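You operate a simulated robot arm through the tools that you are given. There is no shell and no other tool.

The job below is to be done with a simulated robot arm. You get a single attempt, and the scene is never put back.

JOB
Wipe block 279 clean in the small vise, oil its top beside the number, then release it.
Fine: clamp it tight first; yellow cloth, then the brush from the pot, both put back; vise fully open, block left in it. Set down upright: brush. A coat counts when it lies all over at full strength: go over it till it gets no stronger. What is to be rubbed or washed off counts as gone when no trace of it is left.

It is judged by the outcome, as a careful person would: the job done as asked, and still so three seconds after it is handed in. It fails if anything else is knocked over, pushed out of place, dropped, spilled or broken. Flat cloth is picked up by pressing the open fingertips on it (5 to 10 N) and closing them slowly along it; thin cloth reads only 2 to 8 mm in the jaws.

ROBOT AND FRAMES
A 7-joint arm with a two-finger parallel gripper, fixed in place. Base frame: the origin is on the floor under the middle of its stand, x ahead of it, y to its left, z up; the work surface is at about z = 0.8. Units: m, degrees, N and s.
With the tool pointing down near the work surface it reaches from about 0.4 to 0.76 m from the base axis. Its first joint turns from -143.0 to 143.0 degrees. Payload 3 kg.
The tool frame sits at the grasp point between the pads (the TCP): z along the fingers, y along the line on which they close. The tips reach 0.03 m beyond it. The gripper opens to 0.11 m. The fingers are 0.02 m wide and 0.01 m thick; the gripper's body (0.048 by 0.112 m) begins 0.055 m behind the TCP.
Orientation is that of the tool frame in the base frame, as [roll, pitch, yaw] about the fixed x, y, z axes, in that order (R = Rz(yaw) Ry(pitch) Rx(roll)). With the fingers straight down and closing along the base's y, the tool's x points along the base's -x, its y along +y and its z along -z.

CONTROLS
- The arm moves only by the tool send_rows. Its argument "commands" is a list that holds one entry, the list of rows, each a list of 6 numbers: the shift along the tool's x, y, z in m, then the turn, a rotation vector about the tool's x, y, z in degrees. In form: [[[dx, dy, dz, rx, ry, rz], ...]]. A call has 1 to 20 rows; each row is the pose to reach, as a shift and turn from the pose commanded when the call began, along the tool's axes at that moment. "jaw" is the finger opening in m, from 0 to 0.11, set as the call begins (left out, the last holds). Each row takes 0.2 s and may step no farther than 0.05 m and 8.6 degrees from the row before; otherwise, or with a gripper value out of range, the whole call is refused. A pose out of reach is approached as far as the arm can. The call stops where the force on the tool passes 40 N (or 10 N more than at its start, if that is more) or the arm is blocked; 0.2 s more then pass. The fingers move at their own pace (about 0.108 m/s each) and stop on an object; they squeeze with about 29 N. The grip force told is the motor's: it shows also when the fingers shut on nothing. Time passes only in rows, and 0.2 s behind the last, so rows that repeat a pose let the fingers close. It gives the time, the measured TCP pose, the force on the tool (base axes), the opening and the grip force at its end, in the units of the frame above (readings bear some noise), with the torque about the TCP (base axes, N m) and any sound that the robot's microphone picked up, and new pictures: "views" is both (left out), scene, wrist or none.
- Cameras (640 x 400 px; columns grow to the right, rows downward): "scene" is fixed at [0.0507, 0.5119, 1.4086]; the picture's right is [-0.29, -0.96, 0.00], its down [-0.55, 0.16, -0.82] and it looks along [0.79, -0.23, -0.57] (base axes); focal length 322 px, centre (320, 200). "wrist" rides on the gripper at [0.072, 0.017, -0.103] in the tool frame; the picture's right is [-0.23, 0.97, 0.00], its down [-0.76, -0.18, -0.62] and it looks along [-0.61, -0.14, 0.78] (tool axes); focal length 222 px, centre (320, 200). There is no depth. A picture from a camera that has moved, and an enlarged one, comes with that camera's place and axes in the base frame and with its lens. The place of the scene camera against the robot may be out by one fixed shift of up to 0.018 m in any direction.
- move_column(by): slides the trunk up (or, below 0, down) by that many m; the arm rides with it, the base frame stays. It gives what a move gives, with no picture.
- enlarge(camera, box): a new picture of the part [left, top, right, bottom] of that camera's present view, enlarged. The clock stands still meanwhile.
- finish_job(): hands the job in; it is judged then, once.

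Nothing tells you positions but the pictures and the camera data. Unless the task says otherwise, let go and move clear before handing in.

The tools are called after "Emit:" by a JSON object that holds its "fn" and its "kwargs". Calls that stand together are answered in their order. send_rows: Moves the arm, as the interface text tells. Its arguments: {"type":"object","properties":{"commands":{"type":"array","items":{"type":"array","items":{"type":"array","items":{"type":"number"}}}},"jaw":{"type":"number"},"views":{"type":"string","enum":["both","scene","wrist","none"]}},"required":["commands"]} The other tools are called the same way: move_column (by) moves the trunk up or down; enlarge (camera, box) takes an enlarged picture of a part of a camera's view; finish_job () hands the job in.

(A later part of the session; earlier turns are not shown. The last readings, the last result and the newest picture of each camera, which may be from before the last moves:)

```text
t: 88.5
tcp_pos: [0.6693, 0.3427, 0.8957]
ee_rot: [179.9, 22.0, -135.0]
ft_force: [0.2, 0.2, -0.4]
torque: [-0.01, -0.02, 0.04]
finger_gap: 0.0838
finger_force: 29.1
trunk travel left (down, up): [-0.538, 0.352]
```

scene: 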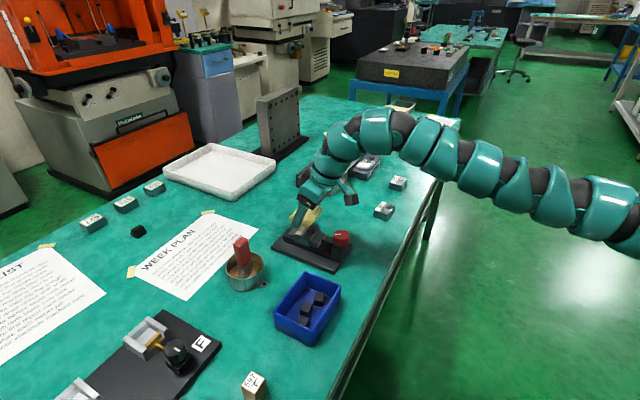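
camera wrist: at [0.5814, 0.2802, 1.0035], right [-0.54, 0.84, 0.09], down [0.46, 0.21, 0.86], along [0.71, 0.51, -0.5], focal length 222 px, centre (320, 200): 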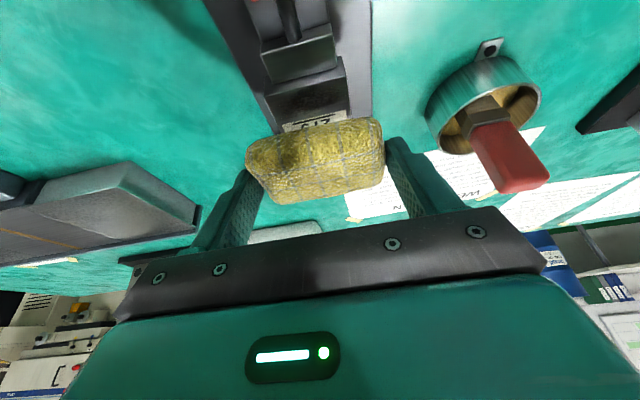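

Emit:
{"fn": "send_rows", "kwargs": {"commands": [[[0.0004, 0, 0.0009, 0, 0, 0], [0.0004, 0, 0.0009, 0, 0, 0]]], "views": "none"}}

Emit:
{"fn": "send_rows", "kwargs": {"commands": [[[0.0004, 0, 0.0009, 0, 0, 0], [0.0004, 0, 0.0009, 0, 0, 0]]], "views": "wrist"}}

Emit:
{"fn": "enlarge", "kwargs": {"camera": "scene", "box": [270, 190, 370, 270]}}

```text
t: 89.2
tcp_pos: [0.6692, 0.344, 0.8954]
ee_rot: [179.8, 22.1, -134.9]
ft_force: [-0.2, -0.7, 1.7]
torque: [0.01, 0.03, 0.02]
finger_gap: 0.0843
finger_force: 29.3
trunk travel left (down, up): [-0.538, 0.352]
```

```text
t: 89.8
tcp_pos: [0.6689, 0.3436, 0.8952]
ee_rot: [180.0, 22.3, -135.1]
ft_force: [0.9, 1.1, 8.9]
torque: [0.14, 0.03, 0.02]
finger_gap: 0.084
finger_force: 28.9
trunk travel left (down, up): [-0.538, 0.352]
camera wrist: at [0.5815, 0.279, 0.9636], right [-0.54, 0.84, 0.09], down [0.46, 0.21, 0.87], along [0.71, 0.51, -0.49], focal length 222 px, centre (320, 200)
```

wrist: 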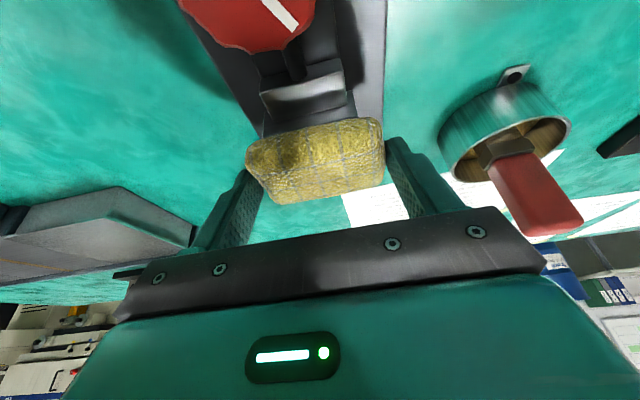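

```text
5.00 times, centred on (320, 230) of scene
camera zoom: at [0.0507, 0.5119, 1.4086], right [-0.29, -0.96, 0.0], down [-0.55, 0.16, -0.82], along [0.79, -0.23, -0.57], focal length 1612 px, centre (320, 50)
```

zoom: 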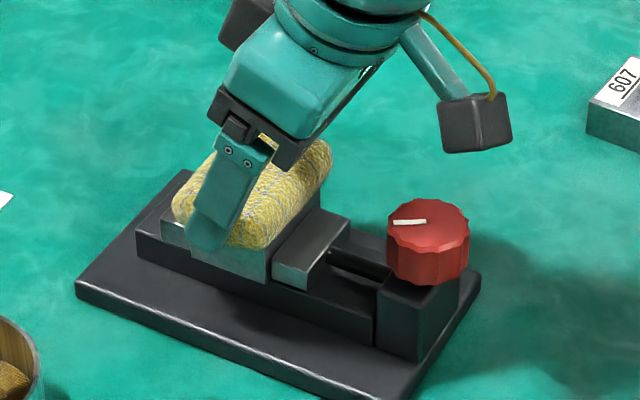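

Contact at about 9 N. Now I'll wipe with strokes across and along the block.

Emit:
{"fn": "send_rows", "kwargs": {"commands": [[[0.0074, 0.015, -0.003, 0, 0, 0], [0.0074, -0.015, -0.003, 0, 0, 0], [0.0074, 0.015, -0.003, 0, 0, 0], [0.0074, -0.015, -0.003, 0, 0, 0], [0, 0.015, 0, 0, 0, 0], [0, -0.015, 0, 0, 0, 0], [0, 0.015, 0, 0, 0, 0], [0, -0.015, 0, 0, 0, 0], [0.0139, 0, -0.0056, 0, 0, 0], [-0.0046, 0, 0.0019, 0, 0, 0], [0.0139, 0, -0.0056, 0, 0, 0], [-0.0046, 0, 0.0019, 0, 0, 0], [0.0139, 0.01, -0.0056, 0, 0, 0], [-0.0046, 0.01, 0.0019, 0, 0, 0], [0.0139, -0.01, -0.0056, 0, 0, 0], [-0.0046, -0.01, 0.0019, 0, 0, 0], [0, 0, 0, 0, 0, 0]]], "views": "wrist"}}

```text
t: 93.3
tcp_pos: [0.6678, 0.3419, 0.8946]
ee_rot: [-179.8, 22.3, -135.2]
ft_force: [7.4, -6.2, 22.2]
torque: [-0.04, -0.26, -0.04]
finger_gap: 0.0838
finger_force: 29.1
trunk travel left (down, up): [-0.538, 0.352]
camera wrist: at [0.5815, 0.2779, 0.9633], right [-0.54, 0.84, 0.09], down [0.46, 0.2, 0.87], along [0.71, 0.5, -0.49], focal length 222 px, centre (320, 200)
```

wrist: 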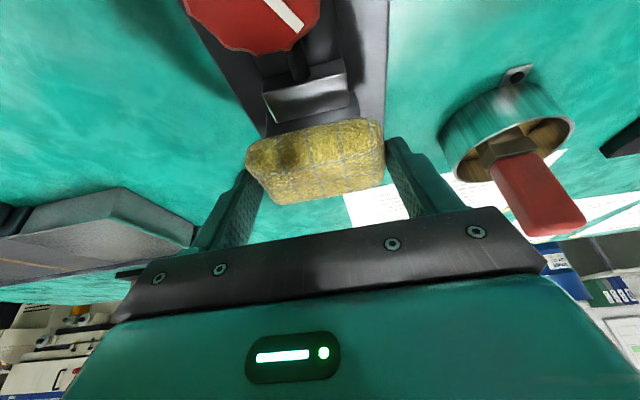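

Raising the pad to inspect the block's surface.

Emit:
{"fn": "send_rows", "kwargs": {"commands": [[[-0.015, 0, -0.0371, 0, 0, 0], [-0.03, 0, -0.0742, 0, 0, 0], [-0.03, -0.04, -0.0742, 0, 0, 0], [-0.03, -0.07, -0.0742, 0, 0, 0], [-0.03, -0.07, -0.0742, 0, 0, 0]]], "views": "both"}}

Emit:
{"fn": "enlarge", "kwargs": {"camera": "scene", "box": [280, 205, 360, 265]}}

Emit:
{"fn": "enlarge", "kwargs": {"camera": "wrist", "box": [300, 0, 480, 160]}}

```text
t: 94.5
tcp_pos: [0.7173, 0.2918, 0.9751]
ee_rot: [180.0, 22.2, -134.8]
ft_force: [0.6, 0.8, 0.3]
torque: [-0.03, -0.01, -0.03]
finger_gap: 0.0837
finger_force: 29.0
trunk travel left (down, up): [-0.538, 0.352]
camera wrist: at [0.6306, 0.2275, 1.0443], right [-0.54, 0.84, 0.09], down [0.46, 0.21, 0.86], along [0.71, 0.51, -0.5], focal length 222 px, centre (320, 200)
```

scene: 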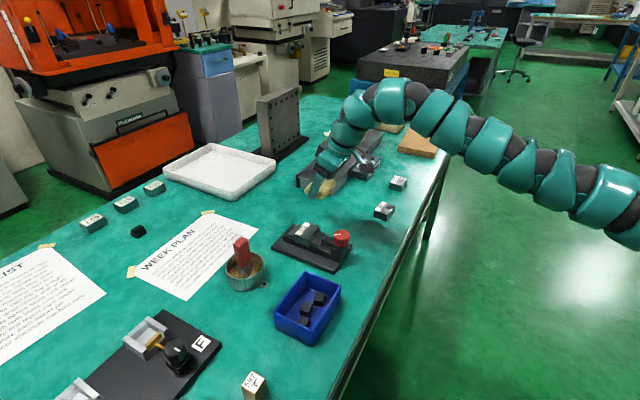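
wrist: 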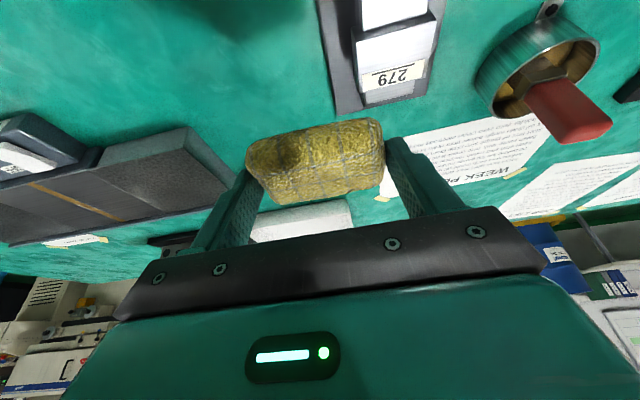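

```text
6.67 times, centred on (320, 235) of scene
camera zoom: at [0.0507, 0.5119, 1.4086], right [-0.29, -0.96, 0.0], down [-0.55, 0.16, -0.82], along [0.79, -0.23, -0.57], focal length 2149 px, centre (320, -33)
```

zoom: 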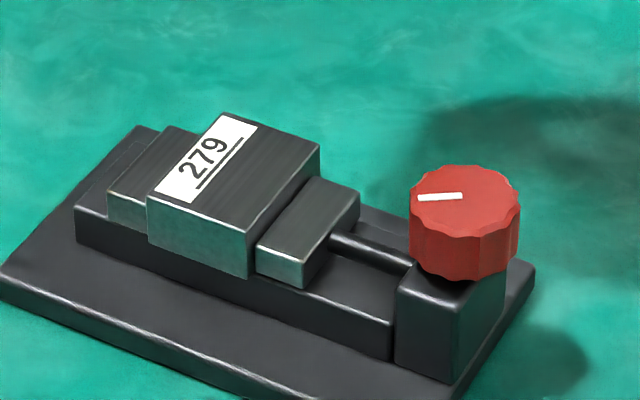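

```text
2.50 times, centred on (390, 80) of wrist
camera zoom: at [0.6306, 0.2275, 1.0443], right [-0.54, 0.84, 0.09], down [0.46, 0.21, 0.86], along [0.71, 0.51, -0.5], focal length 555 px, centre (145, 500)
```

zoom: 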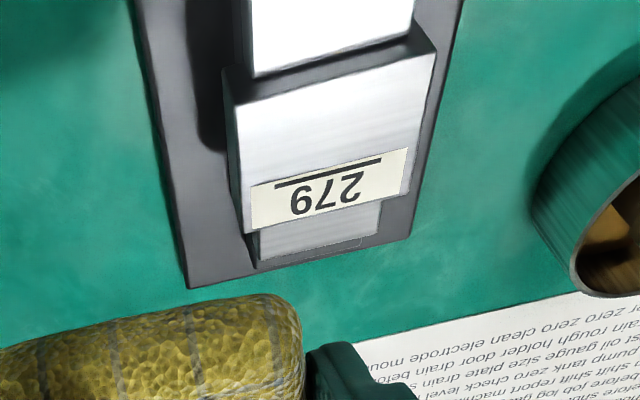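

The grime looks gone. I'll zoom in closely to check for traces.

Emit:
{"fn": "enlarge", "kwargs": {"camera": "scene", "box": [295, 215, 330, 245]}}

Emit:
{"fn": "enlarge", "kwargs": {"camera": "wrist", "box": [340, 10, 430, 110]}}

```text
13.33 times, centred on (312, 230) of scene
camera zoom: at [0.0507, 0.5119, 1.4086], right [-0.29, -0.96, 0.0], down [-0.55, 0.16, -0.82], along [0.79, -0.23, -0.57], focal length 4297 px, centre (420, -200)
```

zoom: 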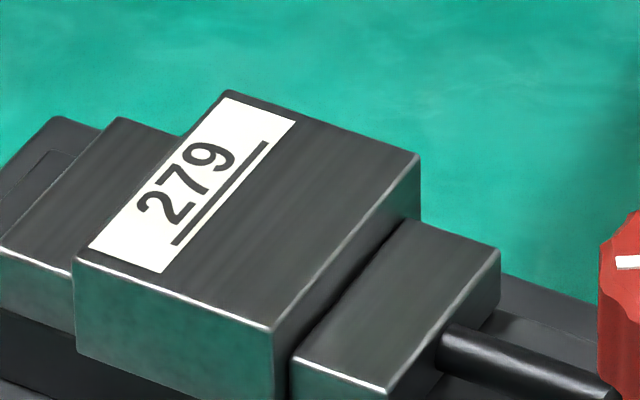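

```text
4.00 times, centred on (385, 60) of wrist
camera zoom: at [0.6306, 0.2275, 1.0443], right [-0.54, 0.84, 0.09], down [0.46, 0.21, 0.86], along [0.71, 0.51, -0.5], focal length 888 px, centre (60, 760)
```

zoom: 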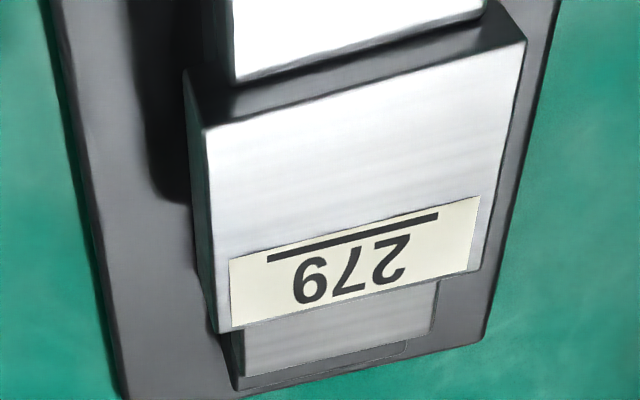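

It looks clean. For certainty I'll make one more wiping pass while I hold the pad.

Emit:
{"fn": "send_rows", "kwargs": {"commands": [[[0, 0.035, 0, 0, 0, 0], [0, 0.07, 0, 0, 0, 0], [0.015, 0.07, 0.0371, 0, 0, 0], [0.029, 0.07, 0.0717, 0, 0, 0], [0.03, 0.07, 0.0742, 0, 0, 0], [0.0374, 0.085, 0.0712, 0, 0, 0], [0.0374, 0.055, 0.0712, 0, 0, 0], [0.0374, 0.085, 0.0712, 0, 0, 0], [0.0374, 0.055, 0.0712, 0, 0, 0], [0.03, 0.085, 0.0742, 0, 0, 0], [0.03, 0.055, 0.0742, 0, 0, 0], [0.0439, 0.06, 0.0686, 0, 0, 0], [0.0254, 0.06, 0.0761, 0, 0, 0], [0.0439, 0.07, 0.0686, 0, 0, 0], [0.0254, 0.07, 0.0761, 0, 0, 0], [0.0439, 0.08, 0.0686, 0, 0, 0], [0.0254, 0.08, 0.0761, 0, 0, 0], [0.03, 0.07, 0.0742, 0, 0, 0]]], "views": "none"}}

Emit:
{"fn": "send_rows", "kwargs": {"commands": [[[-0.015, 0, -0.0371, 0, 0, 0], [-0.03, 0, -0.0742, 0, 0, 0], [-0.03, -0.04, -0.0742, 0, 0, 0], [-0.03, -0.07, -0.0742, 0, 0, 0], [-0.03, -0.07, -0.0742, 0, 0, 0]]], "views": "wrist"}}

Emit:
{"fn": "enlarge", "kwargs": {"camera": "wrist", "box": [340, 10, 430, 110]}}

Emit:
{"fn": "enlarge", "kwargs": {"camera": "scene", "box": [280, 205, 360, 265]}}

```text
t: 98.3
tcp_pos: [0.6659, 0.3421, 0.8956]
ee_rot: [179.9, 22.4, -134.8]
ft_force: [-2.6, 6.5, 21.1]
torque: [0.34, 0.05, 0.19]
finger_gap: 0.0837
finger_force: 29.0
trunk travel left (down, up): [-0.538, 0.352]
```

```text
t: 99.5
tcp_pos: [0.7179, 0.2903, 0.9707]
ee_rot: [-180.0, 22.1, -134.9]
ft_force: [-0.2, 1.1, -1.6]
torque: [-0.02, 0.0, 0.04]
finger_gap: 0.0838
finger_force: 28.9
trunk travel left (down, up): [-0.538, 0.352]
camera wrist: at [0.6298, 0.2271, 1.0395], right [-0.54, 0.84, 0.09], down [0.46, 0.21, 0.86], along [0.71, 0.51, -0.5], focal length 222 px, centre (320, 200)
```

wrist: 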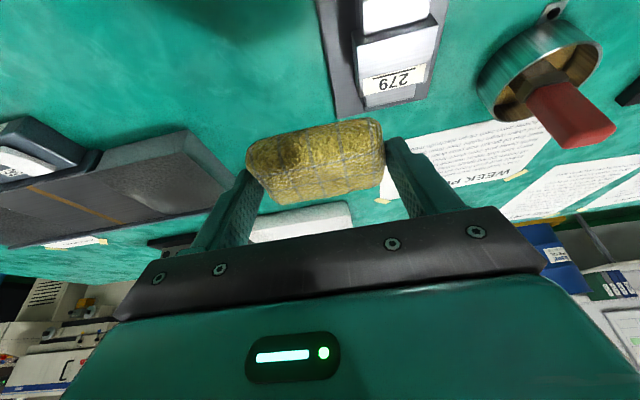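

```text
4.00 times, centred on (385, 60) of wrist
camera zoom: at [0.6298, 0.2271, 1.0395], right [-0.54, 0.84, 0.09], down [0.46, 0.21, 0.86], along [0.71, 0.51, -0.5], focal length 888 px, centre (60, 760)
```

zoom: 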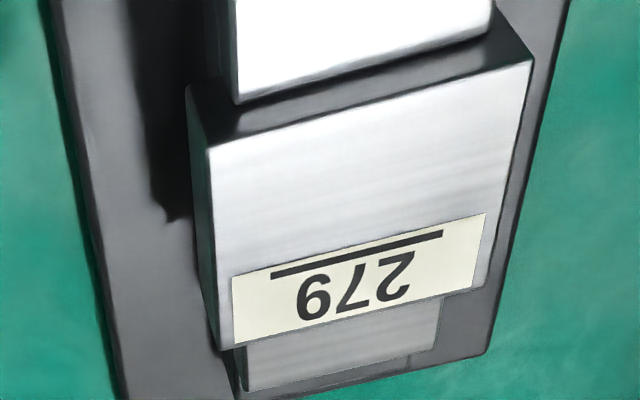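

```text
6.67 times, centred on (320, 235) of scene
camera zoom: at [0.0507, 0.5119, 1.4086], right [-0.29, -0.96, 0.0], down [-0.55, 0.16, -0.82], along [0.79, -0.23, -0.57], focal length 2149 px, centre (320, -33)
```

zoom: 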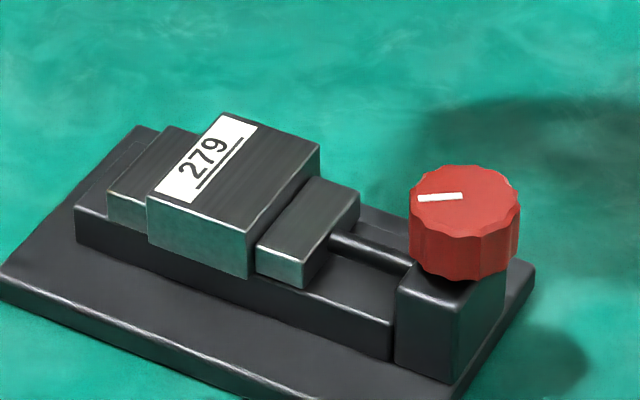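

The block is clean with the label intact. Now I'll return the pad to its original place.

Emit:
{"fn": "send_rows", "kwargs": {"commands": [[[0.0328, -0.0255, -0.0133, 0, 0, 0], [0.0656, -0.0509, -0.0265, 0, 0, 0], [0.0984, -0.0764, -0.0398, 0, 0, 0], [0.1134, -0.0764, -0.0027, 0, 0, 0], [0.1284, -0.0764, 0.0344, 0, 0, 0], [0.1434, -0.0764, 0.0715, 0, 0, 0], [0.1434, -0.0764, 0.0715, 0, 0, 0]]], "views": "wrist"}}

```text
t: 101.2
tcp_pos: [0.6988, 0.1648, 0.8535]
ee_rot: [-180.0, 22.2, -135.0]
ft_force: [-0.6, -0.2, -0.3]
torque: [0.01, -0.01, 0.0]
finger_gap: 0.0838
finger_force: 29.2
trunk travel left (down, up): [-0.538, 0.352]
camera wrist: at [0.6101, 0.1016, 0.9222], right [-0.54, 0.84, 0.09], down [0.46, 0.21, 0.86], along [0.71, 0.51, -0.5], focal length 222 px, centre (320, 200)
```

wrist: 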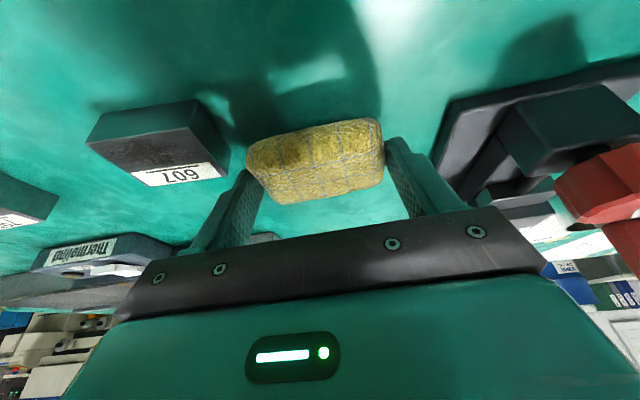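

Emit:
{"fn": "send_rows", "kwargs": {"commands": [[[0.0028, -0.0004, -0.0011, 0, 0, 0], [0.0059, -0.0004, 0.0065, 0, 0, 0], [0.0088, -0.0004, 0.0137, 0, 0, 0], [0.0088, -0.0004, 0.0137, 0, 0, 0]]], "views": "none"}}

```text
t: 102.2
tcp_pos: [0.6942, 0.1623, 0.8372]
ee_rot: [179.9, 22.1, -134.9]
ft_force: [-0.2, -0.7, 0.6]
torque: [0.01, -0.03, -0.04]
finger_gap: 0.0839
finger_force: 29.1
trunk travel left (down, up): [-0.538, 0.352]
```

Emit:
{"fn": "send_rows", "kwargs": {"commands": [[[0.0004, 0, 0.0009, 0, 0, 0], [0.0004, 0, 0.0009, 0, 0, 0]]], "views": "none"}}

Emit:
{"fn": "send_rows", "kwargs": {"commands": [[[0.0004, 0, 0.0009, 0, 0, 0], [0.0004, 0, 0.0009, 0, 0, 0]]], "views": "wrist"}}

Emit:
{"fn": "enlarge", "kwargs": {"camera": "wrist", "box": [200, 60, 440, 240]}}

```text
t: 102.8
tcp_pos: [0.6944, 0.1622, 0.8376]
ee_rot: [-179.9, 22.2, -135.0]
ft_force: [0.6, 0.1, 1.4]
torque: [0.05, -0.02, -0.02]
finger_gap: 0.084
finger_force: 29.0
trunk travel left (down, up): [-0.538, 0.352]
```

```text
t: 103.3
tcp_pos: [0.695, 0.1625, 0.8372]
ee_rot: [-180.0, 22.2, -135.0]
ft_force: [1.3, -1.5, 8.4]
torque: [0.24, 0.09, -0.02]
finger_gap: 0.0839
finger_force: 29.1
trunk travel left (down, up): [-0.538, 0.352]
camera wrist: at [0.6072, 0.0987, 0.9052], right [-0.54, 0.84, 0.09], down [0.46, 0.21, 0.87], along [0.71, 0.51, -0.49], focal length 222 px, centre (320, 200)
```

wrist: 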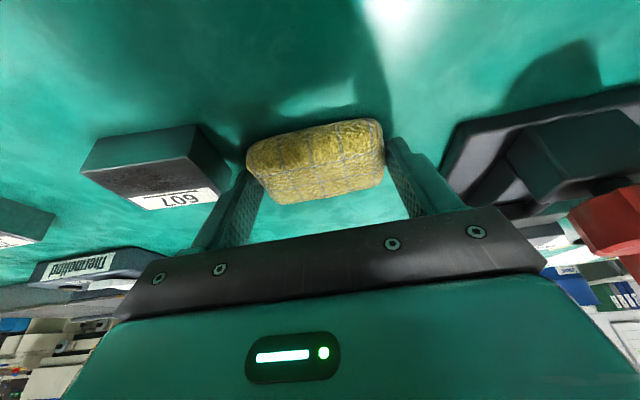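

```text
2.22 times, centred on (320, 150) of wrist
camera zoom: at [0.6072, 0.0987, 0.9052], right [-0.54, 0.84, 0.09], down [0.46, 0.21, 0.87], along [0.71, 0.51, -0.49], focal length 494 px, centre (320, 311)
```

zoom: 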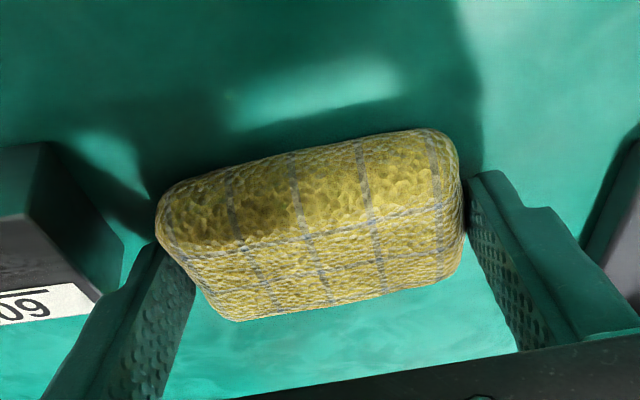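

The pad rests on its spot. Releasing gently and rising.

Emit:
{"fn": "send_rows", "kwargs": {"commands": [[[-0.0003, 0, -0.0007, 0, 0, 0], [-0.0003, 0, -0.0007, 0, 0, 0]]], "jaw": 0.093, "views": "none"}}

Emit:
{"fn": "send_rows", "kwargs": {"commands": [[[-0.0075, 0, -0.0185, 0, 0, 0], [-0.0187, 0, -0.0464, 0, 0, 0], [-0.0337, 0, -0.0834, 0, 0, 0], [-0.0487, 0, -0.1205, 0, 0, 0], [-0.0487, 0, -0.1205, 0, 0, 0]]], "views": "both"}}

Emit:
{"fn": "enlarge", "kwargs": {"camera": "scene", "box": [330, 170, 430, 250]}}

Emit:
{"fn": "enlarge", "kwargs": {"camera": "wrist", "box": [420, 40, 640, 230]}}

```text
t: 104.0
tcp_pos: [0.6938, 0.1621, 0.8364]
ee_rot: [179.9, 22.1, -135.0]
ft_force: [0.1, -0.2, -0.8]
torque: [-0.03, -0.02, 0.01]
finger_gap: 0.093
finger_force: 0.1
trunk travel left (down, up): [-0.538, 0.352]
```

```text
t: 105.2
tcp_pos: [0.6977, 0.1601, 0.9632]
ee_rot: [179.9, 22.0, -135.0]
ft_force: [-0.4, 0.9, 0.7]
torque: [-0.03, 0.02, -0.03]
finger_gap: 0.0929
finger_force: 0.2
trunk travel left (down, up): [-0.538, 0.352]
camera wrist: at [0.6107, 0.0969, 1.0328], right [-0.54, 0.84, 0.09], down [0.46, 0.21, 0.86], along [0.7, 0.51, -0.5], focal length 222 px, centre (320, 200)
```

scene: 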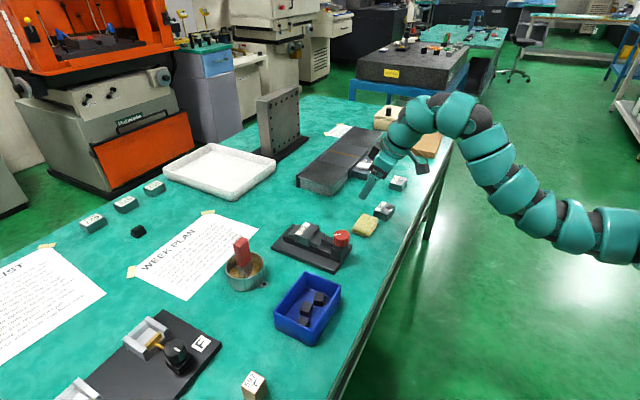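
wrist: 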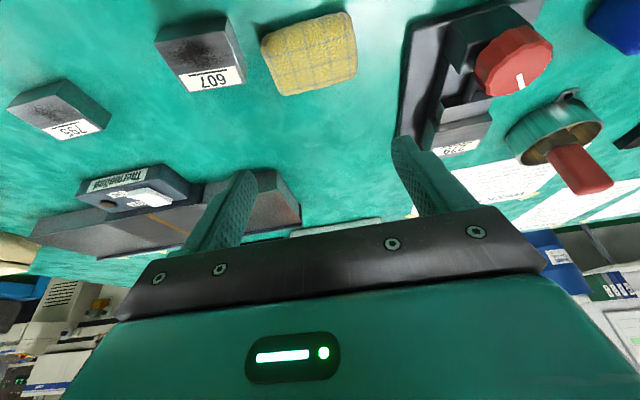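

```text
5.00 times, centred on (380, 210) of scene
camera zoom: at [0.0507, 0.5119, 1.4086], right [-0.29, -0.96, 0.0], down [-0.55, 0.16, -0.82], along [0.79, -0.23, -0.57], focal length 1612 px, centre (20, 150)
```

zoom: 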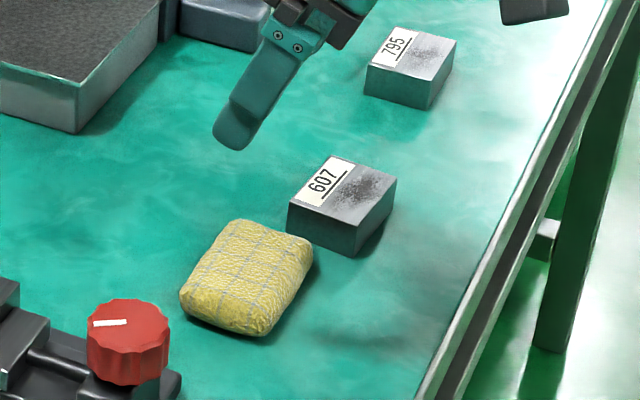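

```text
2.11 times, centred on (530, 135) of wrist
camera zoom: at [0.6107, 0.0969, 1.0328], right [-0.54, 0.84, 0.09], down [0.46, 0.21, 0.86], along [0.7, 0.51, -0.5], focal length 468 px, centre (-122, 337)
```

zoom: 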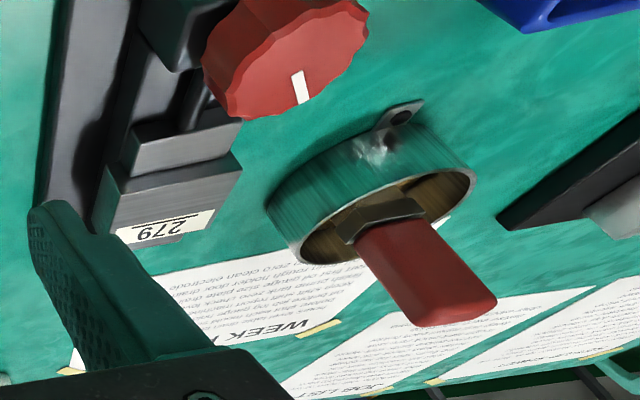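

The pad is back exactly where it was in the scene view. Now the brush: I'll enlarge the pot from the scene camera.

Emit:
{"fn": "enlarge", "kwargs": {"camera": "scene", "box": [215, 225, 275, 300]}}

Emit:
{"fn": "enlarge", "kwargs": {"camera": "wrist", "box": [495, 80, 620, 200]}}

```text
5.33 times, centred on (245, 262) of scene
camera zoom: at [0.0507, 0.5119, 1.4086], right [-0.29, -0.96, 0.0], down [-0.55, 0.16, -0.82], along [0.79, -0.23, -0.57], focal length 1719 px, centre (720, -133)
```

zoom: 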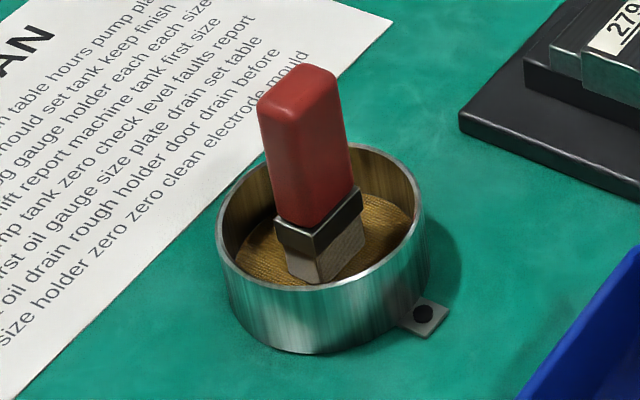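

```text
3.33 times, centred on (558, 140) of wrist
camera zoom: at [0.6107, 0.0969, 1.0328], right [-0.54, 0.84, 0.09], down [0.46, 0.21, 0.86], along [0.7, 0.51, -0.5], focal length 740 px, centre (-472, 400)
```

zoom: 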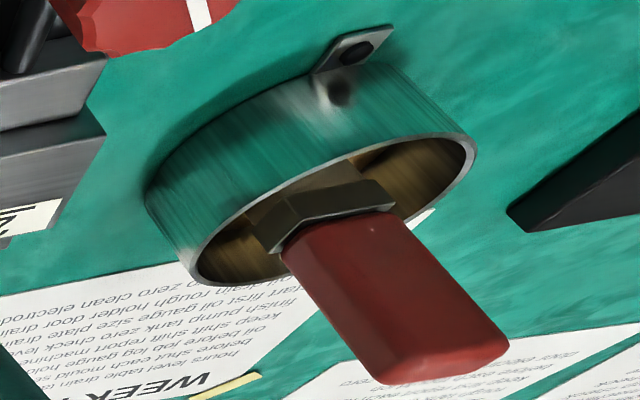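

I'll move to a viewpoint that looks down onto the pot to measure the brush.

Emit:
{"fn": "send_rows", "kwargs": {"commands": [[[-0.0062, 0.0427, -0.0038, 0, 2.75, 0], [-0.0125, 0.0853, -0.0075, 0, 5.5, 0], [-0.0187, 0.128, -0.0113, 0, 8.25, 0], [-0.025, 0.1706, -0.015, 0, 11, 0], [-0.0312, 0.2133, -0.0188, 0, 13.75, 0], [-0.0374, 0.2559, -0.0225, 0, 16.5, 0], [-0.0437, 0.2986, -0.0263, 0, 19.25, 0], [-0.0499, 0.3412, -0.03, 0, 22, 0], [-0.0499, 0.3412, -0.03, 0, 22, 0]]], "views": "both"}}

Emit:
{"fn": "enlarge", "kwargs": {"camera": "wrist", "box": [240, 60, 420, 220]}}

```text
t: 107.2
tcp_pos: [0.4676, 0.4004, 1.0011]
ee_rot: [180.0, 0.1, -135.1]
ft_force: [0.1, -0.2, -0.5]
torque: [0.02, 0.0, -0.01]
finger_gap: 0.0931
finger_force: 0.0
out of reach, approached as far as the arm can: row 7, 8, 9
trunk travel left (down, up): [-0.538, 0.352]
camera wrist: at [0.4028, 0.3604, 1.1039], right [-0.53, 0.85, 0.0], down [0.66, 0.41, 0.62], along [0.53, 0.33, -0.78], focal length 222 px, centre (320, 200)
```

scene: 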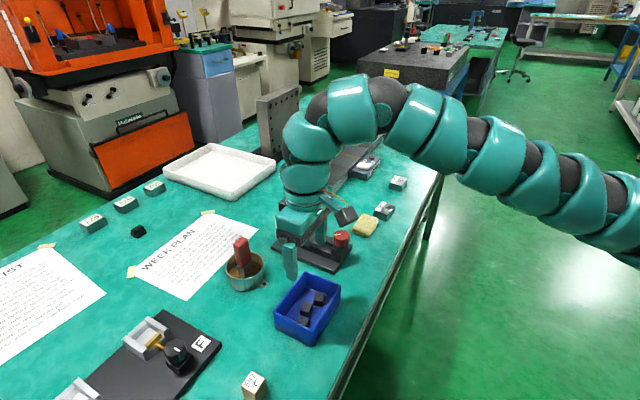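
wrist: 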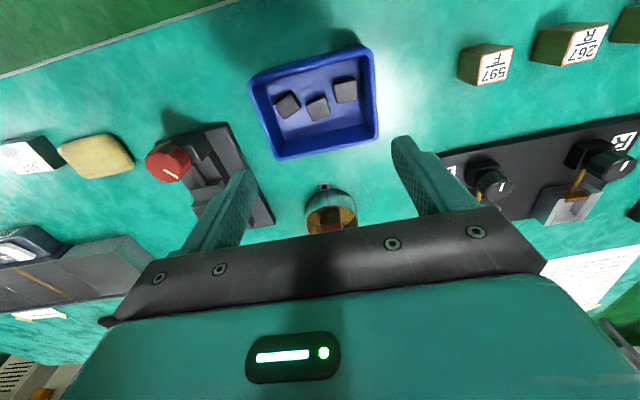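

```text
2.50 times, centred on (330, 140) of wrist
camera zoom: at [0.4028, 0.3604, 1.1039], right [-0.53, 0.85, 0.0], down [0.66, 0.41, 0.62], along [0.53, 0.33, -0.78], focal length 555 px, centre (295, 350)
```

zoom: 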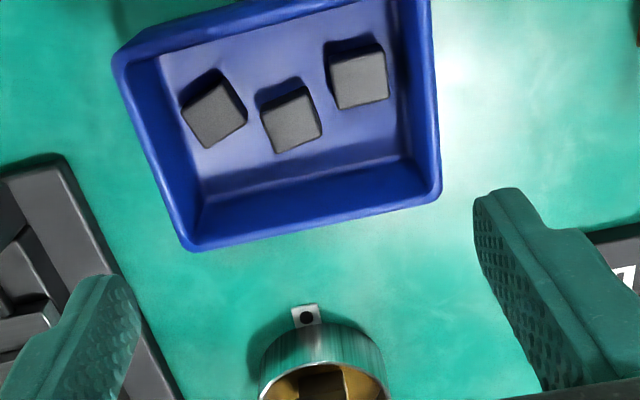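

The palm hides the pot from here, so I'll tilt outward to bring it into view.

Emit:
{"fn": "send_rows", "kwargs": {"commands": [[[0, 0, 0, 0, -7.5, 0], [0, 0, 0, 0, -15, 0], [0, 0, 0, 0, -22.5, 0], [0, 0, 0, 0, -30, 0], [0, 0, 0, 0, -30, 0]]], "views": "both"}}

Emit:
{"fn": "enlarge", "kwargs": {"camera": "wrist", "box": [240, 60, 420, 220]}}

```text
t: 108.3
tcp_pos: [0.4574, 0.4206, 1.0142]
ee_rot: [-178.9, 28.0, -130.2]
ft_force: [1.1, 0.2, -0.5]
torque: [-0.01, 0.0, 0.02]
finger_gap: 0.093
finger_force: 0.0
out of reach, approached as far as the arm can: row 4
trunk travel left (down, up): [-0.538, 0.352]
camera wrist: at [0.3704, 0.3457, 1.0719], right [-0.61, 0.79, 0.09], down [0.37, 0.18, 0.91], along [0.7, 0.59, -0.4], focal length 222 px, centre (320, 200)
```

scene: 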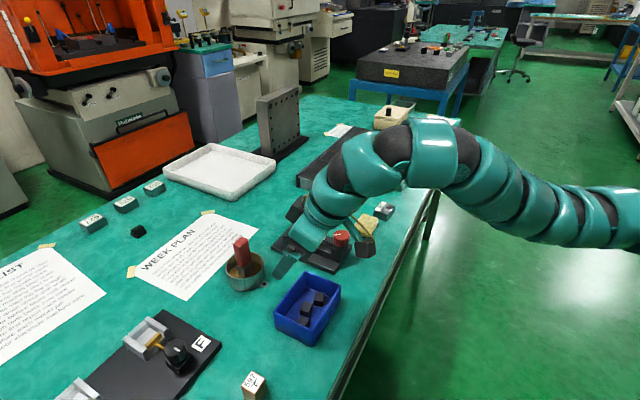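
wrist: 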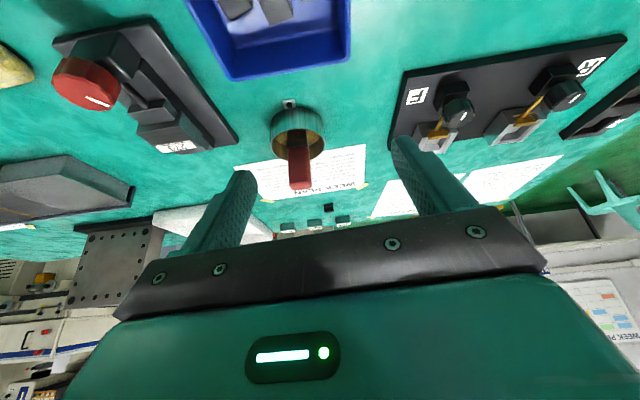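

```text
2.50 times, centred on (330, 140) of wrist
camera zoom: at [0.3704, 0.3457, 1.0719], right [-0.61, 0.79, 0.09], down [0.37, 0.18, 0.91], along [0.7, 0.59, -0.4], focal length 555 px, centre (295, 350)
```

zoom: 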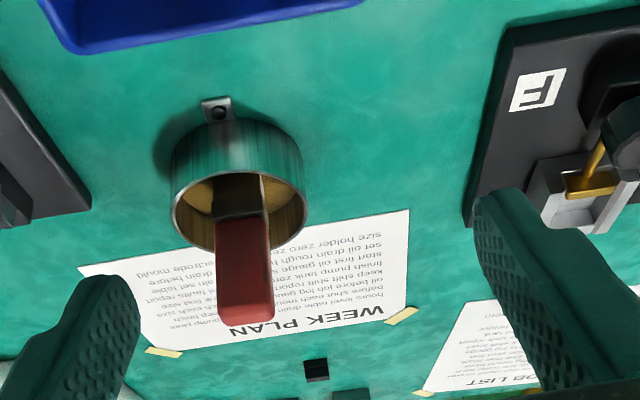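

I have a clear view: the brush stands upright at about (0.613, 0.515), handle from z ≈ 0.842 to 0.918, broad side along −49°. I'll hold still and check whether the arm settles, since that last pose was flagged.

Emit:
{"fn": "send_rows", "kwargs": {"commands": [[[0, 0, 0, 0, 0, 0], [0, 0, 0, 0, 0, 0], [0, 0, 0, 0, 0, 0]]], "views": "wrist"}}

Emit:
{"fn": "enlarge", "kwargs": {"camera": "wrist", "box": [255, 90, 345, 200]}}

```text
t: 109.2
tcp_pos: [0.4566, 0.4209, 1.0142]
ee_rot: [-178.9, 27.9, -130.1]
ft_force: [-0.1, 0.0, -0.5]
torque: [-0.01, -0.02, 0.0]
finger_gap: 0.0929
finger_force: 0.1
trunk travel left (down, up): [-0.538, 0.352]
camera wrist: at [0.3696, 0.3465, 1.0718], right [-0.61, 0.79, 0.09], down [0.37, 0.18, 0.91], along [0.7, 0.59, -0.4], focal length 222 px, centre (320, 200)
```

wrist: 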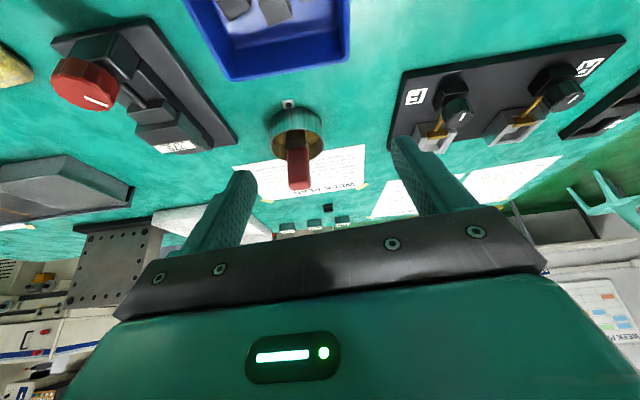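

```text
3.64 times, centred on (300, 145) of wrist
camera zoom: at [0.3696, 0.3465, 1.0718], right [-0.61, 0.79, 0.09], down [0.37, 0.18, 0.91], along [0.7, 0.59, -0.4], focal length 808 px, centre (393, 400)
```

zoom: 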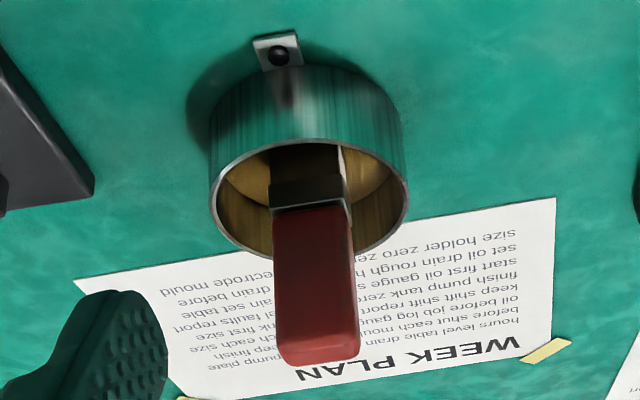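

The brush axis is at (0.613, 0.515) with its broad side along −45°, so the fingers should close along that axis with the tool tilted outward about 40°. I'll move to a hover above and behind the handle, staying above its top.

Emit:
{"fn": "send_rows", "kwargs": {"commands": [[[-0.0288, -0.0044, 0.0236, 0, -2, 0], [-0.0577, -0.0087, 0.0472, 0, -4, 0], [-0.0865, -0.0131, 0.0707, 0, -6, 0], [-0.1154, -0.0174, 0.0943, 0, -8, 0], [-0.1442, -0.0218, 0.1179, 0, -10, 0], [-0.1442, -0.0218, 0.1179, 0, -10, 0]]], "jaw": 0.06, "views": "both"}}

Emit:
{"fn": "enlarge", "kwargs": {"camera": "wrist", "box": [220, 60, 420, 230]}}

Emit:
{"fn": "enlarge", "kwargs": {"camera": "scene", "box": [200, 180, 320, 300]}}

```text
t: 110.5
tcp_pos: [0.6081, 0.5056, 0.9664]
ee_rot: [179.8, 40.2, -135.0]
ft_force: [-0.1, 0.6, -0.2]
torque: [0.0, 0.0, -0.01]
finger_gap: 0.0601
finger_force: 0.1
out of reach, approached as far as the arm can: row 5, 6
trunk travel left (down, up): [-0.538, 0.352]
camera wrist: at [0.5095, 0.4314, 1.0], right [-0.57, 0.81, 0.15], down [0.25, 0.0, 0.97], along [0.78, 0.59, -0.21], focal length 222 px, centre (320, 200)
```

scene: 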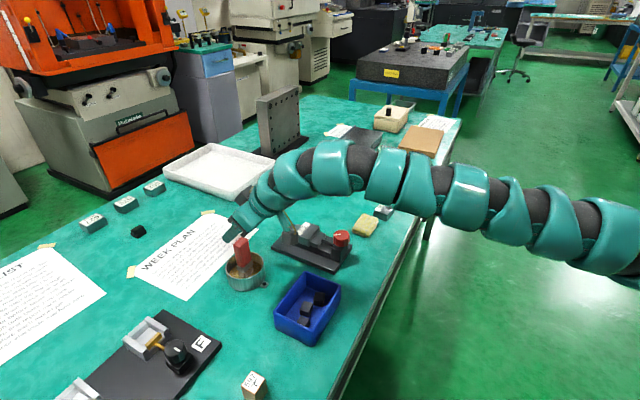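
wrist: 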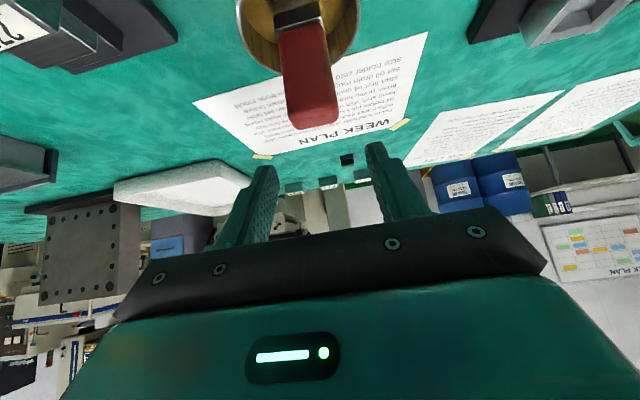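

```text
2.35 times, centred on (320, 145) of wrist
camera zoom: at [0.5095, 0.4314, 1.0], right [-0.57, 0.81, 0.15], down [0.25, 0.0, 0.97], along [0.78, 0.59, -0.21], focal length 523 px, centre (320, 329)
```

zoom: 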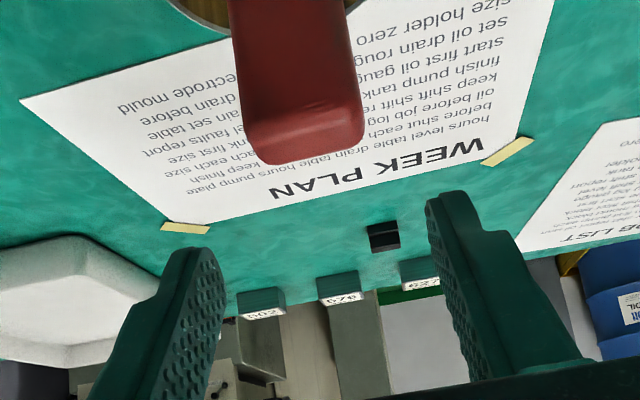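

```text
3.33 times, centred on (260, 240) of scene
camera zoom: at [0.0507, 0.5119, 1.4086], right [-0.29, -0.96, 0.0], down [-0.55, 0.16, -0.82], along [0.79, -0.23, -0.57], focal length 1074 px, centre (520, 67)
```

zoom: 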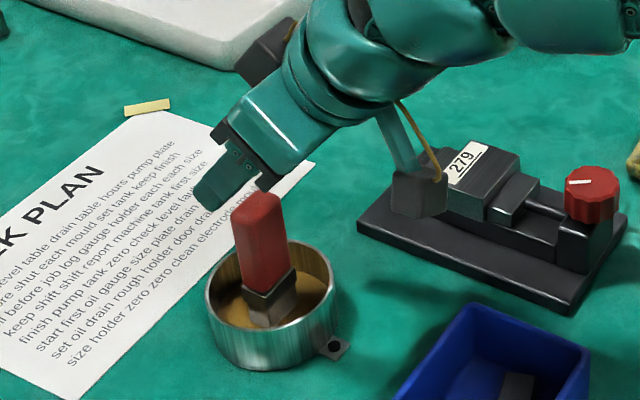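

The hover is about 1 cm short of the handle. I'll tilt to 45° to gain reach and re-centre while still above the handle top.

Emit:
{"fn": "send_rows", "kwargs": {"commands": [[[-0.0004, 0.0016, 0.007, 0, -2.5, 0], [-0.0008, 0.0032, 0.014, 0, -5, 0], [-0.0008, 0.0032, 0.014, 0, -5, 0]]], "views": "wrist"}}

Emit:
{"fn": "enlarge", "kwargs": {"camera": "scene", "box": [200, 180, 320, 300]}}

```text
t: 111.3
tcp_pos: [0.6118, 0.5172, 0.9579]
ee_rot: [179.9, 45.2, -135.1]
ft_force: [0.9, -1.2, 0.7]
torque: [-0.01, 0.0, -0.01]
finger_gap: 0.0603
finger_force: 0.1
trunk travel left (down, up): [-0.538, 0.352]
camera wrist: at [0.5119, 0.4404, 0.9791], right [-0.58, 0.8, 0.16], down [0.19, -0.06, 0.98], along [0.79, 0.59, -0.12], focal length 222 px, centre (320, 200)
```

wrist: 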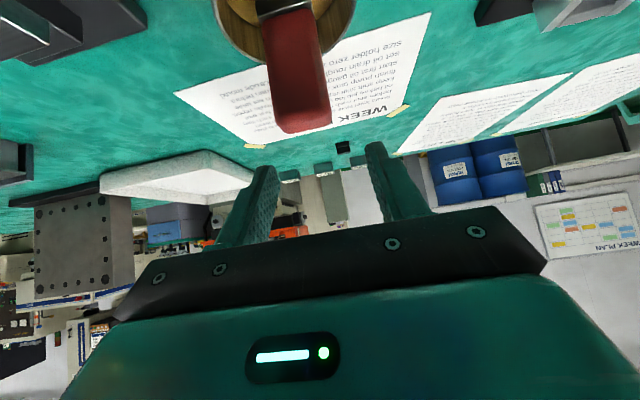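

```text
3.33 times, centred on (260, 240) of scene
camera zoom: at [0.0507, 0.5119, 1.4086], right [-0.29, -0.96, 0.0], down [-0.55, 0.16, -0.82], along [0.79, -0.23, -0.57], focal length 1074 px, centre (520, 67)
```

zoom: 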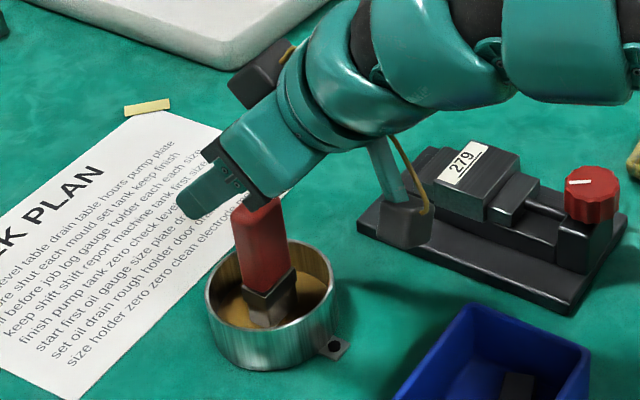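

The fingers straddle the handle line with about 1.5 cm on each side. Descending around the handle.

Emit:
{"fn": "send_rows", "kwargs": {"commands": [[[0.0129, -0.0004, 0.0129, 0, 0, 0], [0.0258, -0.0008, 0.0258, 0, 0, 0], [0.0387, -0.0012, 0.0387, 0, 0, 0], [0.0516, -0.0014, 0.0516, 0, 0, 0], [0.0516, -0.0014, 0.0516, 0, 0, 0]]], "views": "wrist"}}

Emit:
{"fn": "enlarge", "kwargs": {"camera": "scene", "box": [200, 190, 320, 300]}}

Emit:
{"fn": "enlarge", "kwargs": {"camera": "wrist", "box": [220, 60, 420, 230]}}

```text
t: 112.5
tcp_pos: [0.6128, 0.5166, 0.8833]
ee_rot: [180.0, 45.2, -135.0]
ft_force: [0.5, 0.3, -0.5]
torque: [0.02, 0.0, 0.02]
finger_gap: 0.0601
finger_force: 0.0
trunk travel left (down, up): [-0.538, 0.352]
camera wrist: at [0.5128, 0.4407, 0.905], right [-0.58, 0.8, 0.16], down [0.19, -0.06, 0.98], along [0.79, 0.6, -0.12], focal length 222 px, centre (320, 200)
```

wrist: 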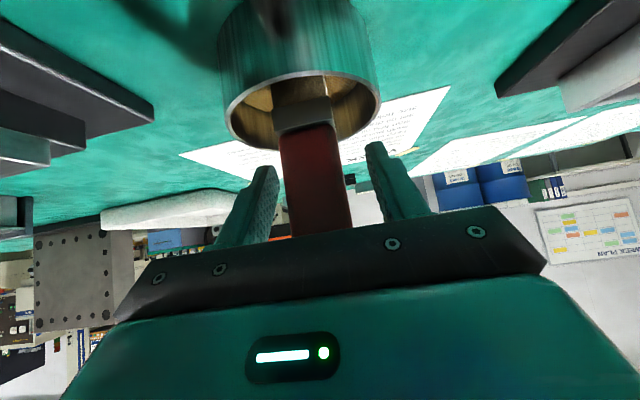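

```text
3.64 times, centred on (260, 245) of scene
camera zoom: at [0.0507, 0.5119, 1.4086], right [-0.29, -0.96, 0.0], down [-0.55, 0.16, -0.82], along [0.79, -0.23, -0.57], focal length 1172 px, centre (538, 36)
```

zoom: 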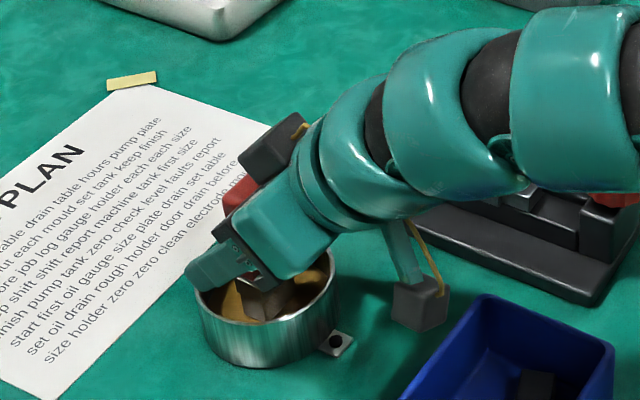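

```text
2.35 times, centred on (320, 145) of wrist
camera zoom: at [0.5128, 0.4407, 0.905], right [-0.58, 0.8, 0.16], down [0.19, -0.06, 0.98], along [0.79, 0.6, -0.12], focal length 523 px, centre (320, 329)
```

zoom: 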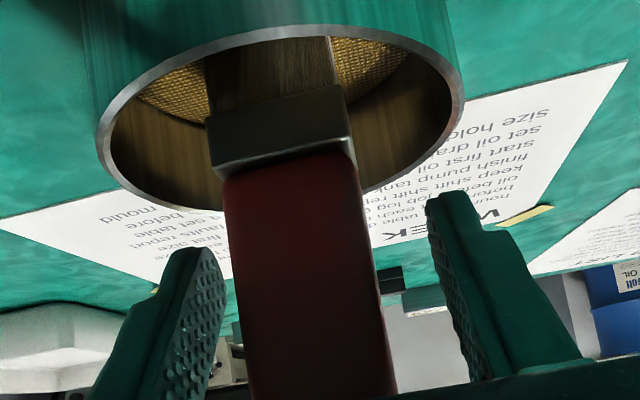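

The handle is between the fingers. I'll centre by 2 mm and close in steps.

Emit:
{"fn": "send_rows", "kwargs": {"commands": [[[0, -0.002, 0, 0, 0, 0], [0, -0.002, 0, 0, 0, 0]]], "jaw": 0.042, "views": "none"}}

Emit:
{"fn": "send_rows", "kwargs": {"commands": [[[0, 0, 0, 0, 0, 0], [0, 0, 0, 0, 0, 0]]], "jaw": 0.036, "views": "none"}}

Emit:
{"fn": "send_rows", "kwargs": {"commands": [[[0, 0, 0, 0, 0, 0], [0, 0, 0, 0, 0, 0]]], "jaw": 0.02, "views": "wrist"}}

Emit:
{"fn": "enlarge", "kwargs": {"camera": "wrist", "box": [220, 60, 420, 230]}}

```text
t: 113.2
tcp_pos: [0.6139, 0.5156, 0.8834]
ee_rot: [179.9, 45.1, -135.0]
ft_force: [0.5, 0.5, 0.1]
torque: [-0.02, 0.02, 0.0]
finger_gap: 0.0425
finger_force: 0.1
trunk travel left (down, up): [-0.538, 0.352]
```

```text
t: 113.8
tcp_pos: [0.6136, 0.5159, 0.8835]
ee_rot: [179.9, 45.0, -135.0]
ft_force: [0.2, -0.3, -0.4]
torque: [0.02, -0.01, -0.02]
finger_gap: 0.0359
finger_force: 0.0
trunk travel left (down, up): [-0.538, 0.352]
```

```text
t: 114.3
tcp_pos: [0.6147, 0.5162, 0.8838]
ee_rot: [179.8, 45.1, -135.1]
ft_force: [-0.1, -0.5, 0.2]
torque: [-0.03, -0.01, -0.03]
finger_gap: 0.0336
finger_force: 29.9
trunk travel left (down, up): [-0.538, 0.352]
camera wrist: at [0.5143, 0.4393, 0.9057], right [-0.58, 0.8, 0.16], down [0.19, -0.06, 0.98], along [0.79, 0.59, -0.12], focal length 222 px, centre (320, 200)
```

wrist: 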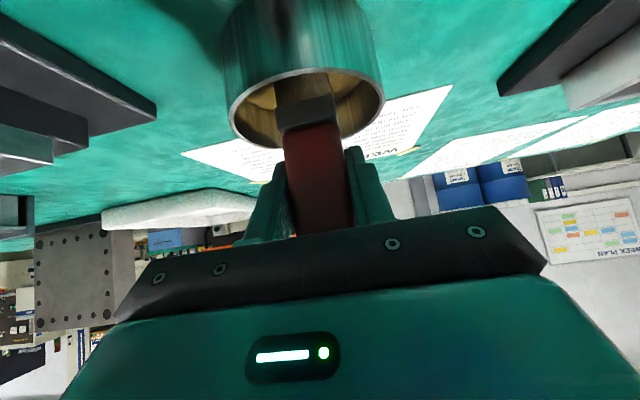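

```text
2.35 times, centred on (320, 145) of wrist
camera zoom: at [0.5143, 0.4393, 0.9057], right [-0.58, 0.8, 0.16], down [0.19, -0.06, 0.98], along [0.79, 0.59, -0.12], focal length 523 px, centre (320, 329)
```

zoom: 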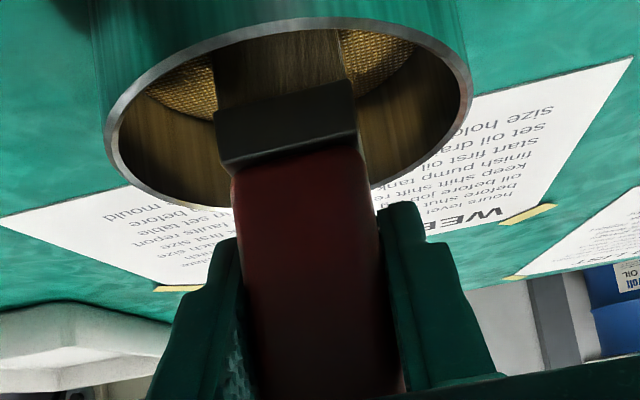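

The brush is held (33.6 mm) with its home at TCP (0.614, 0.516, 0.8835). Lifting it straight out of the pot.

Emit:
{"fn": "send_rows", "kwargs": {"commands": [[[-0.0106, 0, -0.0106, 0, 0, 0], [-0.0247, 0, -0.0247, 0, 0, 0], [-0.0389, 0, -0.0389, 0, 0, 0], [-0.053, 0, -0.053, 0, 0, 0], [-0.0636, 0, -0.0636, 0, 0, 0], [-0.0636, 0, -0.0636, 0, 0, 0]]], "views": "both"}}

Emit:
{"fn": "enlarge", "kwargs": {"camera": "scene", "box": [200, 180, 320, 300]}}

Emit:
{"fn": "enlarge", "kwargs": {"camera": "wrist", "box": [220, 60, 420, 230]}}

```text
t: 115.8
tcp_pos: [0.614, 0.5156, 0.9741]
ee_rot: [180.0, 45.1, -135.0]
ft_force: [1.0, 0.3, -1.4]
torque: [-0.05, 0.01, 0.01]
finger_gap: 0.0336
finger_force: 29.2
trunk travel left (down, up): [-0.538, 0.352]
camera wrist: at [0.5142, 0.4389, 0.9966], right [-0.58, 0.8, 0.16], down [0.19, -0.06, 0.98], along [0.79, 0.6, -0.12], focal length 222 px, centre (320, 200)
```

scene: 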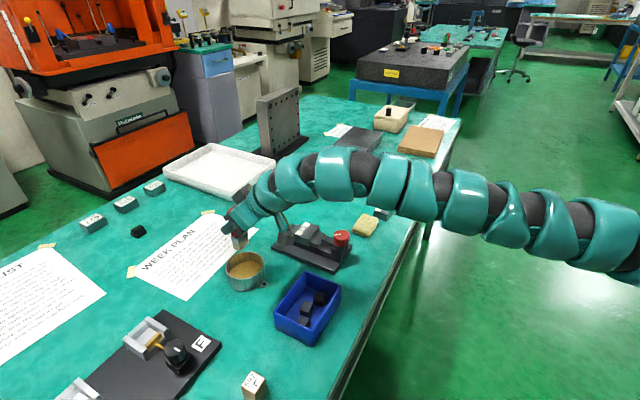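
wrist: 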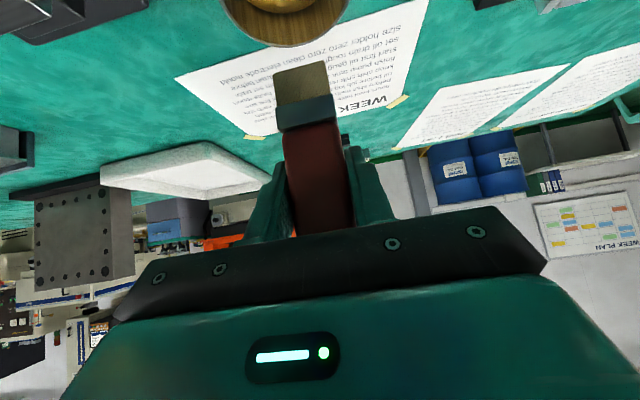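

```text
3.33 times, centred on (260, 240) of scene
camera zoom: at [0.0507, 0.5119, 1.4086], right [-0.29, -0.96, 0.0], down [-0.55, 0.16, -0.82], along [0.79, -0.23, -0.57], focal length 1074 px, centre (520, 67)
```

zoom: 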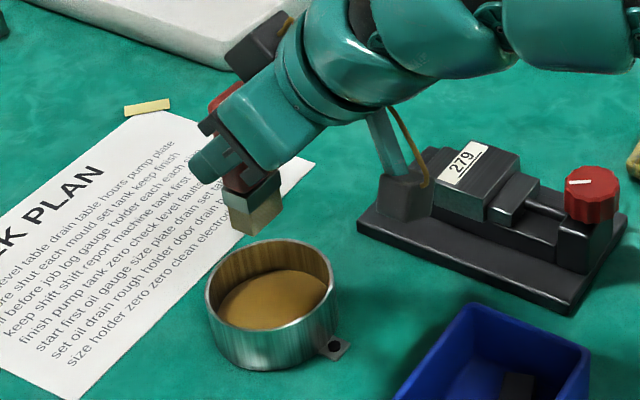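

```text
2.35 times, centred on (320, 145) of wrist
camera zoom: at [0.5142, 0.4389, 0.9966], right [-0.58, 0.8, 0.16], down [0.19, -0.06, 0.98], along [0.79, 0.6, -0.12], focal length 523 px, centre (320, 329)
```

zoom: 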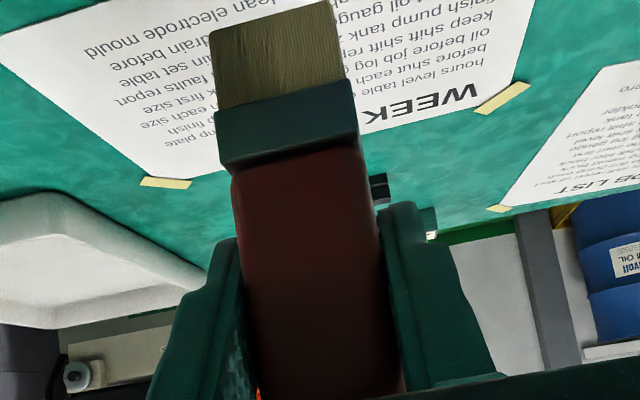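

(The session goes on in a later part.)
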